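You operate a simulated robot arm through the tools that you are given. There is no shell and no other tool. Be economical: measure what you need, move in short steps, check, and stop when the job is done.

You are at the controls of a simulated robot arm. One attempt, no reset.

## Task
Take the small jar from the tub end of the side counter and put it in the mixing bowl.

Only the result counts: the job must be done as asked and must still hold three seconds after the hand-in. Knocking over, shifting, dropping, spilling or breaking anything else fails it.

## Robot
A 6-joint arm with a two-finger parallel gripper, fixed in place. Base frame: the origin is at the foot of the arm, x ahead of it, y to its left, z up; the work surface is at about z = 0.8. Lengths are in m, angles in degrees, forces in N, time in s.
With the tool pointing down near the work surface it reaches from about 0.26 to 0.68 m from the base axis. Its first joint turns from -66.0 to 66.0 degrees. Payload 2.9 kg.
Tool frame: the origin (TCP) lies between the finger pads and is the grasp point; the fingertips stand 0.03 m ahead of it; z points along the fingers, y is the line along which they close. The gripper opens to 0.11 m. The fingers are 0.02 m wide and 0.01 m thick; the gripper's body (0.048 by 0.112 m) begins 0.055 m behind the TCP.
Orientation is that of the tool frame in the base frame, as a unit quaternion [x, y, z, w]. With the fingers straight down and closing along the base's y, the tool's x points along the base's -x, its y along +y and its z along -z.

## Interface
- The arm moves only by the tool play_rows. Its argument "plan" is a list of rows, each a list of 7 numbers: the shift along the tool's x, y, z in cm, then the turn, a rotation vector about the tool's x, y, z in rad, then the closure in counts, from 0 (fully open) to 255 (shut). In form: [[tx, ty, tz, ax, ay, az, fingers], ...]. A call has 1 to 8 rows; each row shifts and turns the commanded pose from where the row before left it, along the tool's axes as they then stand. Rows are played at 5 a second. More than 0.05 m and 8.6 degrees between two rows, or a gripper value outside its range, and nothing of the call is played. Where a pose cannot be reached the arm comes as near as it can. A force on the tool above 40 N (or 10 N above the force at the start of the call, whichever is more), or a blocked arm, ends the call early, and 0.2 s more pass. The fingers move at their own pace (about 0.108 m/s each) and stop on an object; they squeeze with about 41 N. The grip force told is the motor's: it shows also when the fingers shut on nothing. Time passes only in rows, and 0.2 s behind the last, so rows that do not move let the fingers close. The reply holds the time, the measured pose of the TCP, the force on the tool along the base axes, the opening and the grip force, in the units named above and with some noise, and new pictures: "show" is both (left out), scene, wrist or none.
- Cameras (640 x 400 px; columns grow to the right, rows downward): "scene" is fixed at [0.0645, 0.4227, 1.3877]; the picture's right is [-0.87, -0.49, 0.00], its down [-0.27, 0.49, -0.83] and it looks along [0.41, -0.72, -0.56] (base axes); focal length 358 px, centre (320, 200). "wrist" rides on the gripper at [-0.036, 0, -0.057] in the tool frame; the picture's right is [0.00, -1.00, 0.00], its down [0.97, 0.00, -0.24] and it looks along [0.24, 0.00, 0.97] (tool axes); focal length 218 px, centre (320, 200).
- point_at(camera, pixels): for up to 12 pixels [column, row] of the newest picture of that camera ("zoom" is the newest enlarged one), the place [x, y, z] in the base frame of the surface seen there, good to about 0.002 m. No time passes.
- zoom(camera, box): a new picture of the part [left, top, right, bottom] of that camera's present view, enlarged. No time passes.
- close_job(): hands the job in; it is judged then, once.

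Work in short steps. Measure before you move; look again where a grasp or a placing could have gone wrong, and mend it. You have 60 turns and 120 pictures in all, those below and enlarged ones among them. Open the gripper and draw the arm clear of the work before you hand the job in, unless the task says otherwise; then end with one line.

The tools are called as a command line: name --pt "numbers of a row" for each row, then --argument value for the rest, lists and objects as JSON in quotes. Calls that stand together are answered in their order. play_rows: Moves the arm, as the interface text tells. Its arguments: {"type":"object","properties":{"plan":{"type":"array","items":{"type":"array","items":{"type":"number"}}},"show":{"type":"string","enum":["both","scene","wrist","none"]}},"required":["plan"]} The other tools are called the same way: point_at (camera, pixels) gives the place of the surface under pixels of a picture; zoom (camera, box) takes an enlarged picture of a part of a camera's view; close_job () hands the job in.

At the start:

```text
time: 0.0
tool_pos: [0.3426, -0.0871, 1.1376]
tcp_rot: [0.0, 1.0, 0.0, 0.0]
force: [-1.1, -0.2, -0.9]
gripper_width: 0.1099
gripper_force: 0.0
```

scene: 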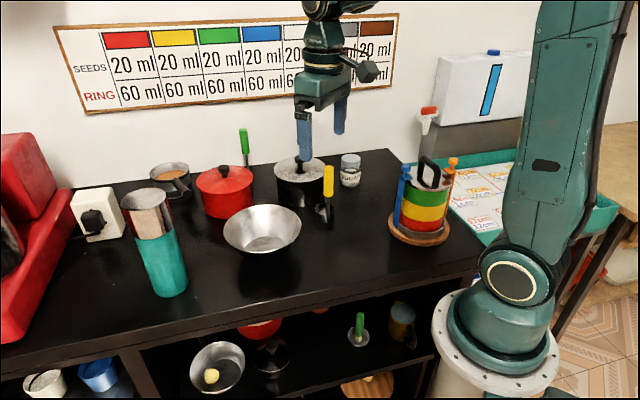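
wrist: 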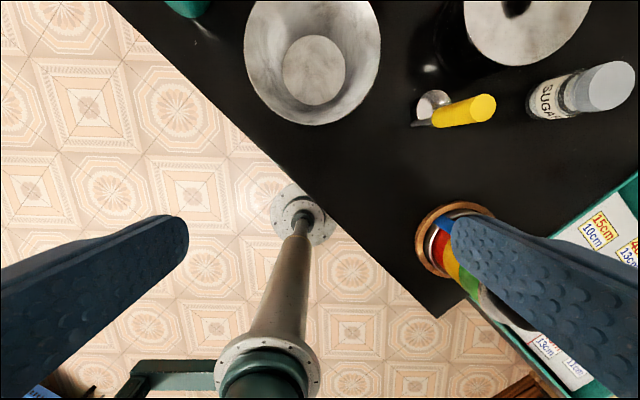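

The scene shows a sugar jar near (350,170), the bowl at (262,228) and a teal tub at the right. I'll zoom in to check for other candidates before measuring.

zoom --camera "scene" --box '[220, 130, 480, 292]'

zoom --camera "scene" --box '[400, 40, 640, 290]'

zoom --camera "wrist" --box '[380, 0, 640, 162]'

point_at --camera "scene" --pixels '[[350, 158], [349, 180], [262, 240], [226, 230], [300, 226], [262, 207], [255, 252], [328, 170], [325, 210], [300, 165], [402, 322], [425, 110]]'

point_at --camera "wrist" --pixels '[[610, 85], [585, 90], [634, 85], [610, 64], [608, 108], [565, 90], [538, 98], [315, 70], [255, 60], [375, 60], [312, 118], [485, 108]]'

```text
2.46 times, centred on (350, 211) of scene
```

zoom: 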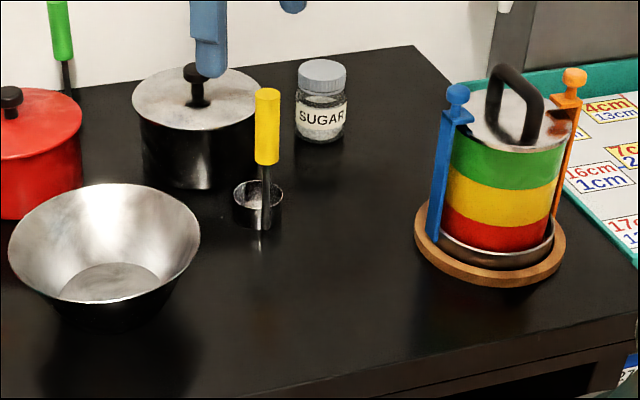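

```text
1.60 times, centred on (520, 165) of scene
```

zoom: 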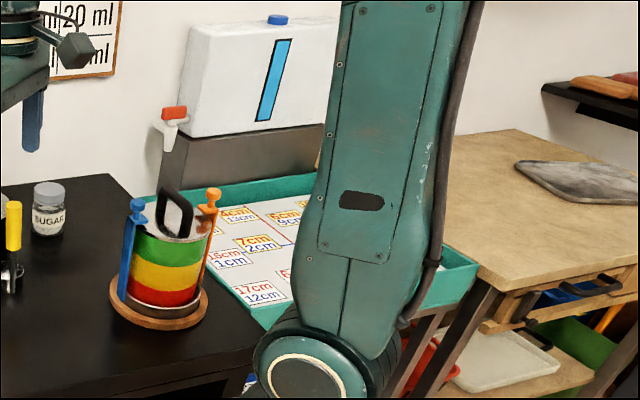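

```text
2.46 times, centred on (510, 81) of wrist
```

zoom: 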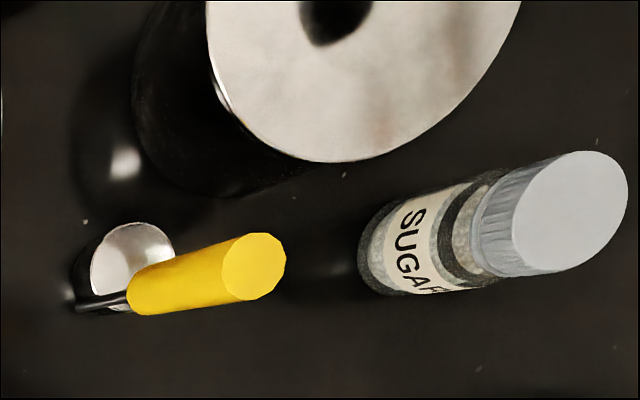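

```text
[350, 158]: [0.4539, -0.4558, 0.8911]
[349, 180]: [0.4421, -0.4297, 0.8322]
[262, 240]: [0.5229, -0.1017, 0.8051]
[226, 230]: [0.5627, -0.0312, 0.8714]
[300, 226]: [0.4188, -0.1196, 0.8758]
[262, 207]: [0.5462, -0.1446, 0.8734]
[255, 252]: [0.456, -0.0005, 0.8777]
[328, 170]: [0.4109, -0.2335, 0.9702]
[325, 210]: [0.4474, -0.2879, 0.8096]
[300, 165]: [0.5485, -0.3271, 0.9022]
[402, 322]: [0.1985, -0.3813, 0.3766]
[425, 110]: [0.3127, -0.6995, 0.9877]
```

```text
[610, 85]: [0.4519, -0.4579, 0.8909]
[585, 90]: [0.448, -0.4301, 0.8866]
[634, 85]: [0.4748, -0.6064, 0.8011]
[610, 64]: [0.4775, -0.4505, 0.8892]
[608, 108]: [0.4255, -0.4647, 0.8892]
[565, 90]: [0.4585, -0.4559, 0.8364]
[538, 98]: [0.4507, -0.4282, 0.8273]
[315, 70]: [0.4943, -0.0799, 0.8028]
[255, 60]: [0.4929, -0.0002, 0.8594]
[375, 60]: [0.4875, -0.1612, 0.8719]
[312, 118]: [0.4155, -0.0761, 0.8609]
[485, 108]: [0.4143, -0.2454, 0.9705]
```

The only candidate is the sugar jar: centre about (0.4515, -0.457), top z 0.891, about 0.054 wide, upright. The bowl centre is about (0.49, -0.08), with its rim at 0.875. The current orientation, closing along y, keeps the fingers away from the pot, so I'll travel high to above the jar.

play_rows --pt "-1.36 -4.62 0.4 0 0 0 0" --pt "-1.36 -4.62 0.4 0 0 0 0" --pt "-1.36 -4.62 0.4 0 0 0 0" --pt "-1.36 -4.62 0.4 0 0 0 0" --pt "-1.36 -4.62 0.4 0 0 0 0" --pt "-1.36 -4.62 0.4 0 0 0 0" --pt "-1.36 -4.62 0.4 0 0 0 0" --pt "-1.36 -4.62 0.4 0 0 0 0"

```text
time: 1.8
tool_pos: [0.4439, -0.451, 1.1006]
tcp_rot: [0.0, 1.0, 0.001, -0.001]
force: [-0.3, -1.7, -0.4]
gripper_width: 0.11
gripper_force: 0.2
out of reach, approached as far as the arm can: row 8
```

scene: 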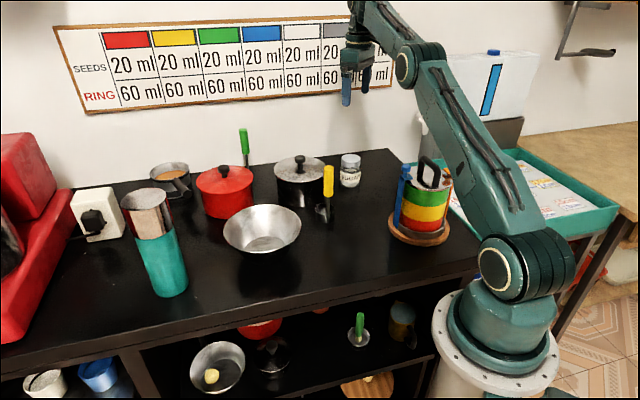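
wrist: 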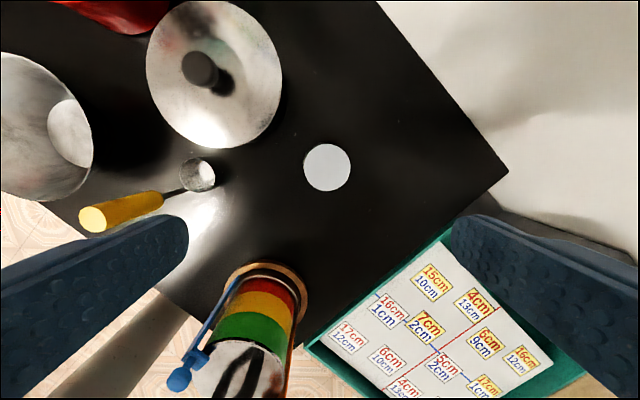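

The jar lid is at (327,167) in the wrist view. The last row fell slightly short of reach at this height, so I'll measure the neighbours and then descend partway.

point_at --camera "wrist" --pixels '[[327, 167], [304, 167], [350, 167], [327, 145], [327, 190], [200, 70], [283, 85], [250, 135], [300, 300], [255, 370], [185, 378], [550, 130]]'

play_rows --pt "0 0 4 0 0 0 0" --pt "0 0 4 0 0 0 0" --pt "0 0 2 0 0 0 0" --pt "0 0 0 0 0 0 0"

```text
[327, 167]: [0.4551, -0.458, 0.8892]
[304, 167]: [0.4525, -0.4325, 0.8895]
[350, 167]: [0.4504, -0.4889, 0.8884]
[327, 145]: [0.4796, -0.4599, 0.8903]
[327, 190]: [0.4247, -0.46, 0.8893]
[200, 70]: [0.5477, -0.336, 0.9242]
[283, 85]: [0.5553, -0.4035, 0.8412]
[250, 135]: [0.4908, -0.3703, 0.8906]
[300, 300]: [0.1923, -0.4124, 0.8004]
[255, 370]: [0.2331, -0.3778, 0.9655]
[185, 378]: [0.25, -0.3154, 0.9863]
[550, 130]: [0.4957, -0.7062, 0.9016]
```

```text
time: 2.8
tool_pos: [0.4432, -0.4504, 1.0019]
tcp_rot: [-0.001, 1.0, 0.0, 0.0]
force: [0.2, 0.1, -0.1]
gripper_width: 0.1099
gripper_force: 0.2
```

scene: 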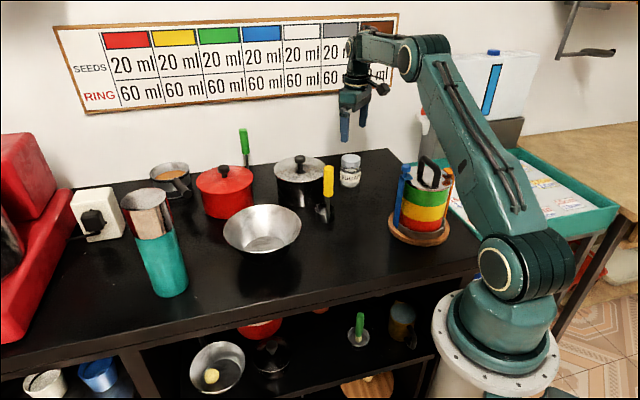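
wrist: 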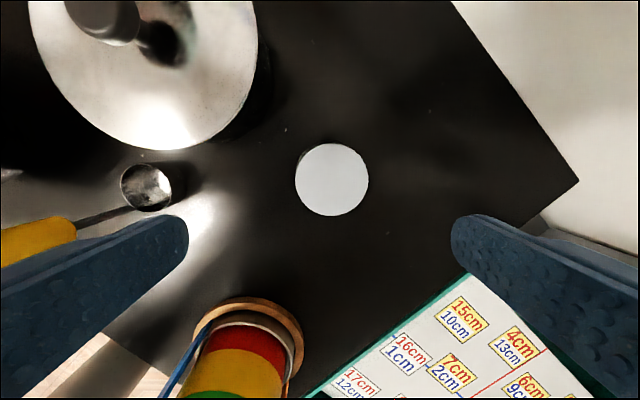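

The command resumes from the reached pose, and the jar centre is (0.4525, -0.459). I'll correct by about 9 mm in x and y and go down to 0.868 with the gripper open.

play_rows --pt "-0.9 -0.85 3 0 0 0 0" --pt "0 0 3 0 0 0 0" --pt "0 0 2 0 0 0 0" --pt "0 0 0 0 0 0 0"

```text
time: 3.8
tool_pos: [0.4537, -0.459, 0.9219]
tcp_rot: [0.0, 1.0, 0.0, 0.0]
force: [-0.2, 0.5, 0.1]
gripper_width: 0.1099
gripper_force: 0.1
```

scene: 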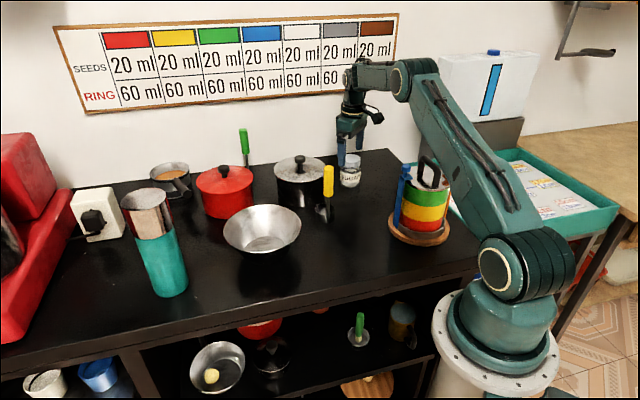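
wrist: 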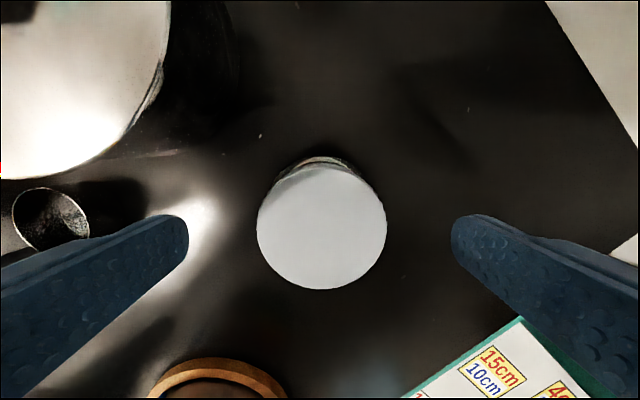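

The jar is centred between the fingers. The upper arm passes near the coloured pot's handle at (428,170), so I'll check that before the last 5 cm.

zoom --camera "scene" --box '[320, 60, 540, 260]'

point_at --camera "scene" --pixels '[[428, 160], [405, 172], [460, 160], [440, 130], [480, 200], [420, 65], [436, 185], [450, 175]]'

```text
2.00 times, centred on (430, 160) of scene
```

zoom: 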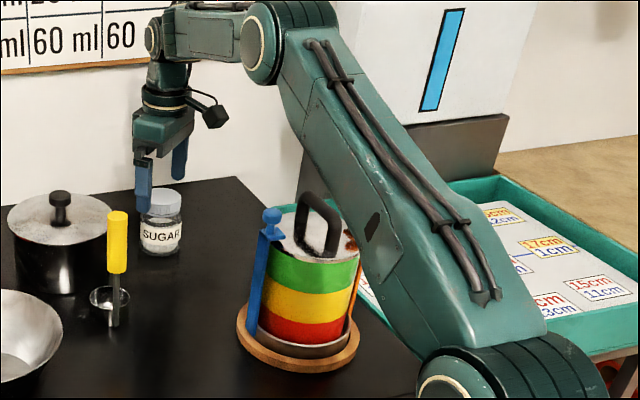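

```text
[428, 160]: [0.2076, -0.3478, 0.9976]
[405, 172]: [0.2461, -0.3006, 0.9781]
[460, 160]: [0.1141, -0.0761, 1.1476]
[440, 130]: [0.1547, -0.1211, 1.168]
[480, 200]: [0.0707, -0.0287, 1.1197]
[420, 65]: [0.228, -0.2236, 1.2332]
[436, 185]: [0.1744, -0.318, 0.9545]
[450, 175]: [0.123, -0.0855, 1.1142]
```

The arm is more than 0.1 m above the handle, so I'll go down 5.4 cm and close.

play_rows --pt "0 0 3 0 0 0 0" --pt "0 0 2.4 0 0 0 0" --pt "0 0 0 0 0 0 0" --pt "0 0 0 0 0 0 90" --pt "0 0 0 0 0 0 170" --pt "0 0 0 0 0 0 200" --pt "0 0 0 0 0 0 200"

```text
time: 5.4
tool_pos: [0.4534, -0.4585, 0.8673]
tcp_rot: [0.0, 1.0, 0.0, 0.0]
force: [-0.1, -0.3, 0.1]
gripper_width: 0.0625
gripper_force: 41.5
```

scene: 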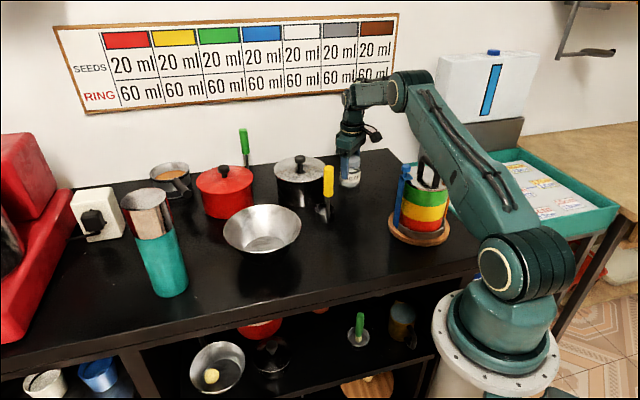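
wrist: 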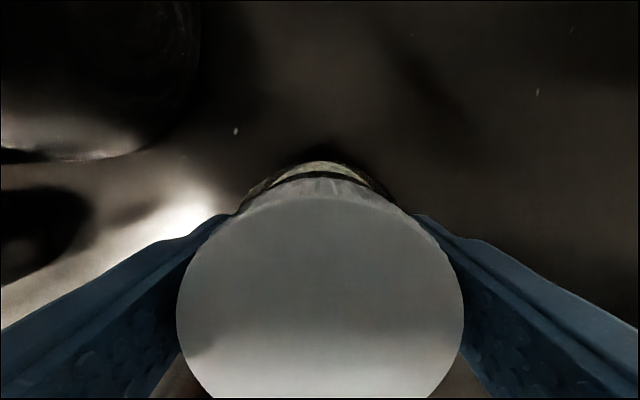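

The jar is gripped at 0.0625 m. I'll lift it straight up first.

play_rows --pt "0 0 -2 0 0 0 200" --pt "0 0 -4 0 0 0 200" --pt "0 0 -4 0 0 0 200" --pt "0 0 -4 0 0 0 200" --pt "0 0 0 0 0 0 200"

```text
time: 6.6
tool_pos: [0.453, -0.4583, 1.0071]
tcp_rot: [0.001, 1.0, 0.0, 0.0]
force: [-0.5, 0.7, -1.6]
gripper_width: 0.0627
gripper_force: 40.7
```

scene: 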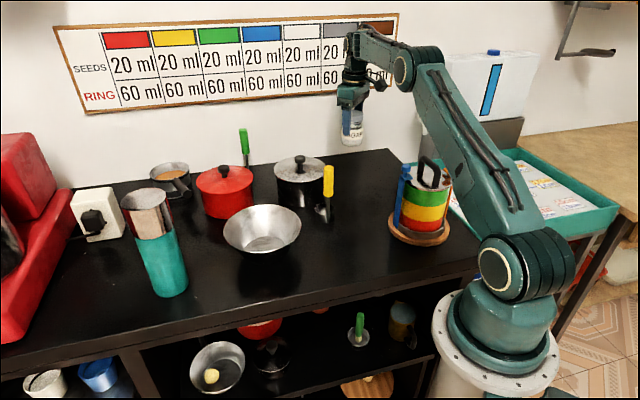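
wrist: 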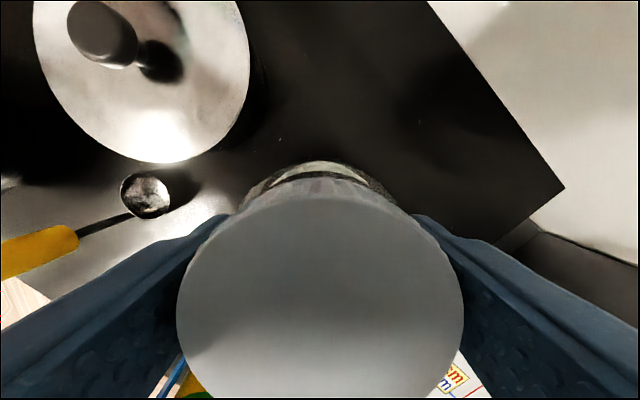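

The jar is held clear, its bottom at about z 0.94. I'll move toward the bowl while rising, so it passes over the yellow handle at z 0.97.

play_rows --pt "0 3.5 -2.7 0 0 0 200" --pt "0 3.5 -2.7 0 0 0 200" --pt "0 3.5 -2.6 0 0 0 200" --pt "-0.4 4.8 0 0 0 0 200" --pt "-0.4 4.8 0 0 0 0 200" --pt "-0.4 4.8 0 0 0 0 200" --pt "-0.4 4.8 0 0 0 0 200" --pt "0 0 0 0 0 0 200"

```text
time: 8.4
tool_pos: [0.4675, -0.1605, 1.0872]
tcp_rot: [0.0, 1.0, 0.001, 0.001]
force: [-0.3, 0.6, -1.3]
gripper_width: 0.0624
gripper_force: 41.5
```

scene: 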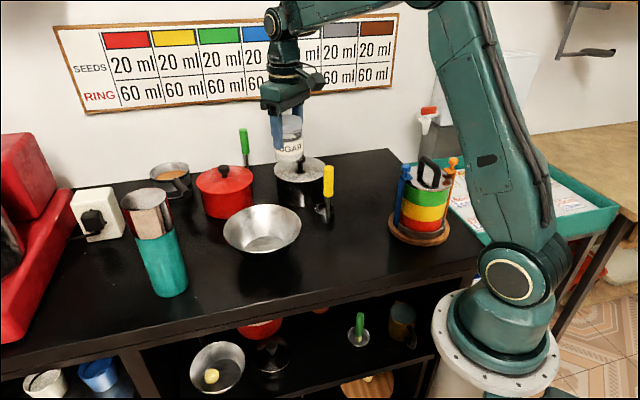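
wrist: 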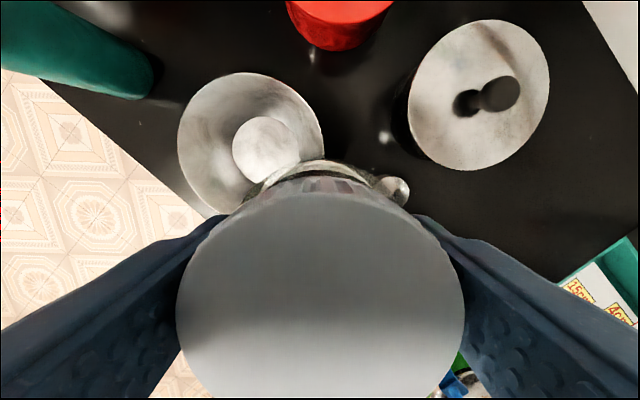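

Next I'll measure the bowl's rim and floor precisely in the scene view.

zoom --camera "scene" --box '[214, 194, 310, 264]'

point_at --camera "wrist" --pixels '[[250, 74], [179, 150], [322, 140], [192, 97], [305, 97], [235, 150], [298, 150], [265, 118], [265, 150]]'

```text
5.71 times, centred on (262, 229) of scene
```

zoom: 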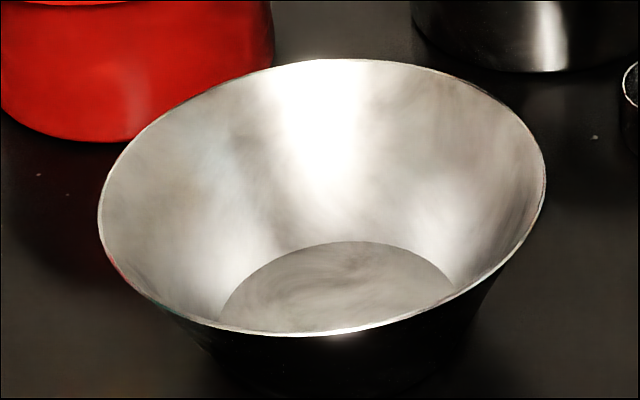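

```text
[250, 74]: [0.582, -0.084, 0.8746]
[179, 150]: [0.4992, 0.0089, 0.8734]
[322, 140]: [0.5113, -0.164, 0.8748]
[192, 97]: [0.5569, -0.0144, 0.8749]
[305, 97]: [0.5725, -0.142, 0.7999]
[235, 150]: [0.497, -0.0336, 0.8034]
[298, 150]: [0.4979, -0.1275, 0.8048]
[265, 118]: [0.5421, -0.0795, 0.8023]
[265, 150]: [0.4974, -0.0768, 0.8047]
```

The bowl centre is about (0.496, -0.079), the floor radius about 0.046 and the floor z 0.804. I'll move over the centre and lower partway, leaving the jar still about 3 cm above the floor.

play_rows --pt "-1.45 4.1 0 0 0 0 200" --pt "-1.4 4.05 0 0 0 0 200" --pt "0 0 0 0 0 0 200" --pt "0 0 4.5 0 0 0 200" --pt "0 0 4.5 0 0 0 200" --pt "0 0 4.5 0 0 0 200" --pt "0 0 0 0 0 0 200"

```text
time: 10.0
tool_pos: [0.4978, -0.0806, 0.9537]
tcp_rot: [0.0, 1.0, 0.0, 0.001]
force: [0.7, 0.6, -1.1]
gripper_width: 0.0626
gripper_force: 41.1
```

scene: 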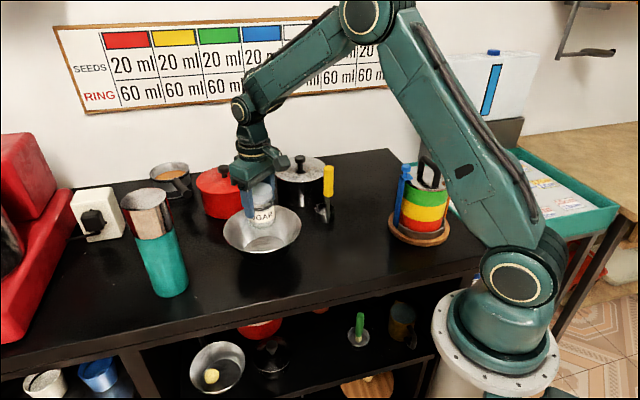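
wrist: 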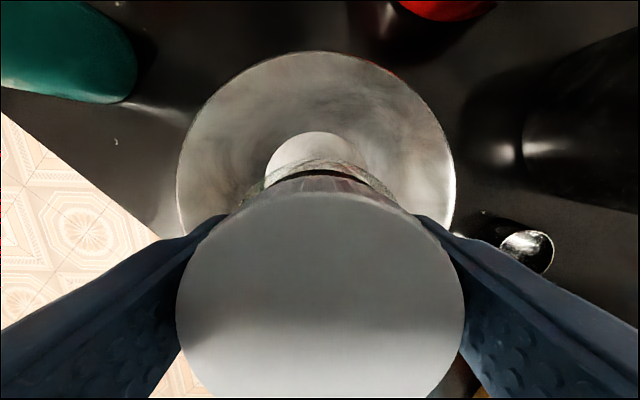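

The bowl spans columns 178–455, centred on the jar. I'll lower to just above the floor.

play_rows --pt "0.1 0.1 4 0 0 0 200" --pt "0 0 2.5 0 0 0 200" --pt "0 0 1 0 0 0 200" --pt "0 0 0.5 0 0 0 200" --pt "0 0 0 0 0 0 200"

zoom --camera "scene" --box '[198, 150, 326, 264]'

```text
time: 11.2
tool_pos: [0.4957, -0.0792, 0.8737]
tcp_rot: [0.0, 1.0, 0.001, 0.0]
force: [-0.5, 0.3, 0.0]
gripper_width: 0.0626
gripper_force: 41.3
```

scene: 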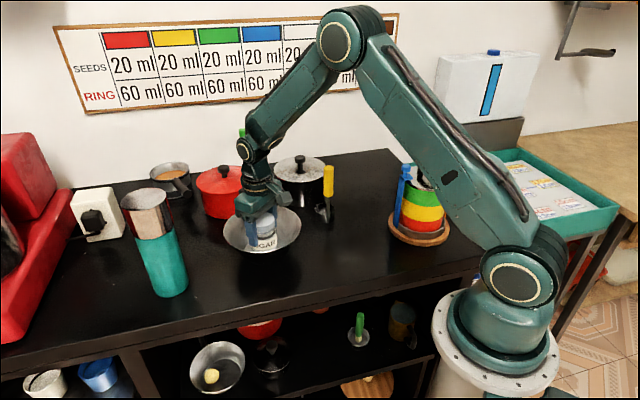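
wrist: 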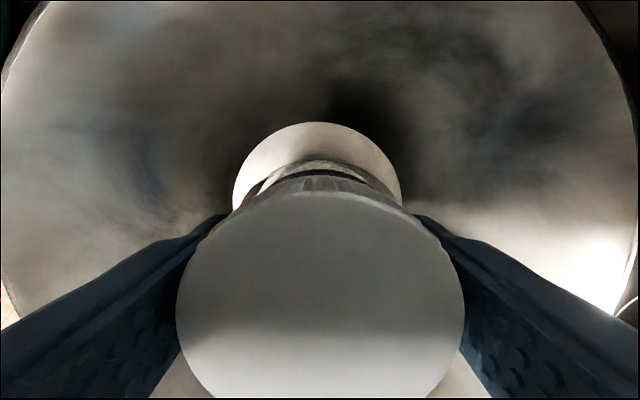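

```text
3.51 times, centred on (262, 207) of scene
```

zoom: 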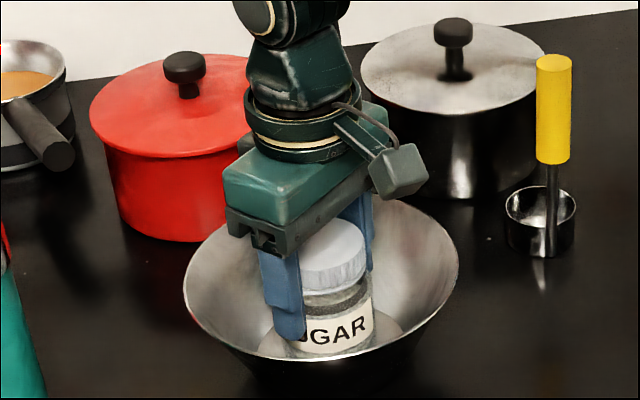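

The jar is inside the bowl and the tool load has fallen to about 0, so it's near contact. I'll creep down 2 mm and then open gently.

play_rows --pt "0 0 0.1 0 0 0 200" --pt "0 0 0.1 0 0 0 200" --pt "0 0 0 0 0 0 200" --show "none"

```text
time: 12.0
tool_pos: [0.497, -0.0815, 0.8705]
tcp_rot: [0.001, 1.0, -0.001, 0.0]
force: [-1.8, 0.7, 8.5]
gripper_width: 0.0626
gripper_force: 41.4
```

There is 8.5 N of contact, so the jar is on the floor. I'll ease up 1 mm and open to about 0.08 m.

play_rows --pt "0 0 -0.1 0 0 0 200" --pt "0 0 0 0 0 0 108" --pt "0 0 0 0 0 0 100" --pt "0 0 0 0 0 0 75" --pt "0 0 0 0 0 0 75"

zoom --camera "scene" --box '[198, 150, 326, 264]'

```text
time: 13.2
tool_pos: [0.4966, -0.0798, 0.8725]
tcp_rot: [0.0, 1.0, -0.001, 0.001]
force: [0.5, 0.7, 0.1]
gripper_width: 0.0778
gripper_force: 0.2
```

scene: 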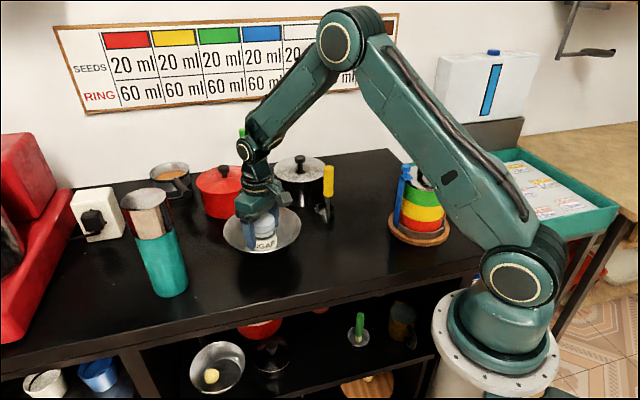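
wrist: 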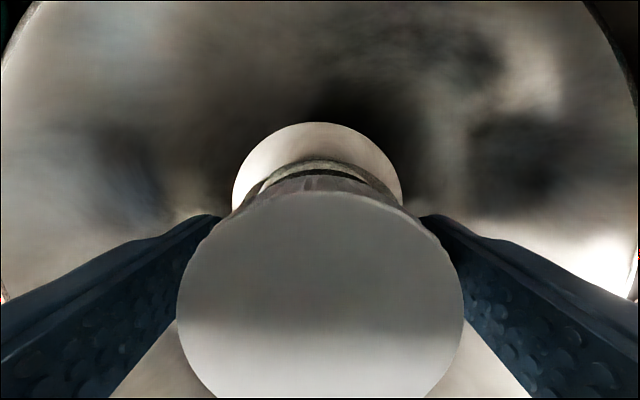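

```text
3.51 times, centred on (262, 207) of scene
```

zoom: 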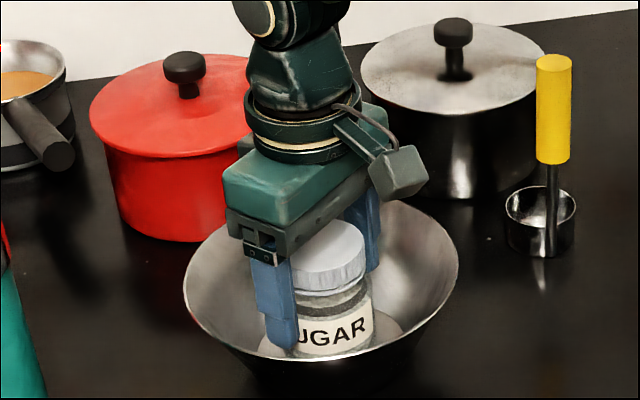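

The jar is free and standing upright, with the fingers clear on both sides. I'll rise straight up.

play_rows --pt "0 0 -1.5 0 0 0 75" --pt "0 0 -3 0 0 0 75" --pt "0 0 -4.5 0 0 0 75" --pt "0 0 -4.5 0 0 0 75" --pt "0 0 -4.5 0 0 0 40" --pt "3 0 -4 0 0 0 0" --pt "4.5 0 -2 0 0 0 0" --pt "4.5 0 0 0 0 0 0"

zoom --camera "scene" --box '[198, 150, 326, 264]'

```text
time: 15.0
tool_pos: [0.3767, -0.0793, 1.1114]
tcp_rot: [0.0, 1.0, 0.0, 0.0]
force: [-0.4, 0.2, 0.9]
gripper_width: 0.11
gripper_force: 0.0
```

scene: 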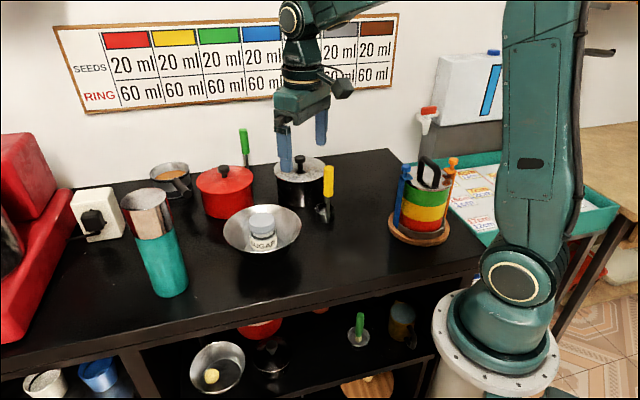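
wrist: 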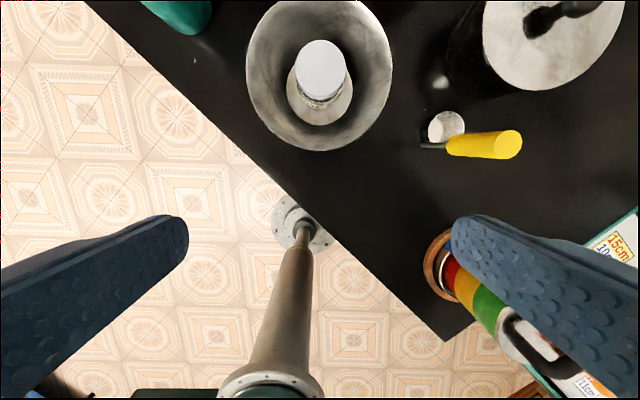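

```text
3.51 times, centred on (262, 207) of scene
```

zoom: 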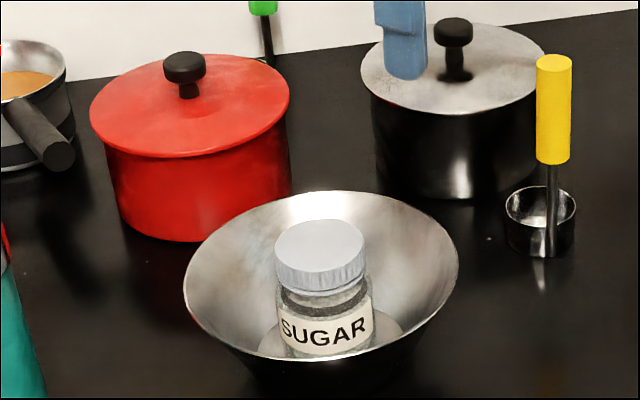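

The jar stands upright in the bowl, nothing else has moved, and the arm is clear with the gripper open. I'll hand the job in.

close_job

```text
The job is handed in.
```

The sugar jar, the only jar I could see at the tub end of the counter, is standing upright in the mixing bowl, and the job is handed in.
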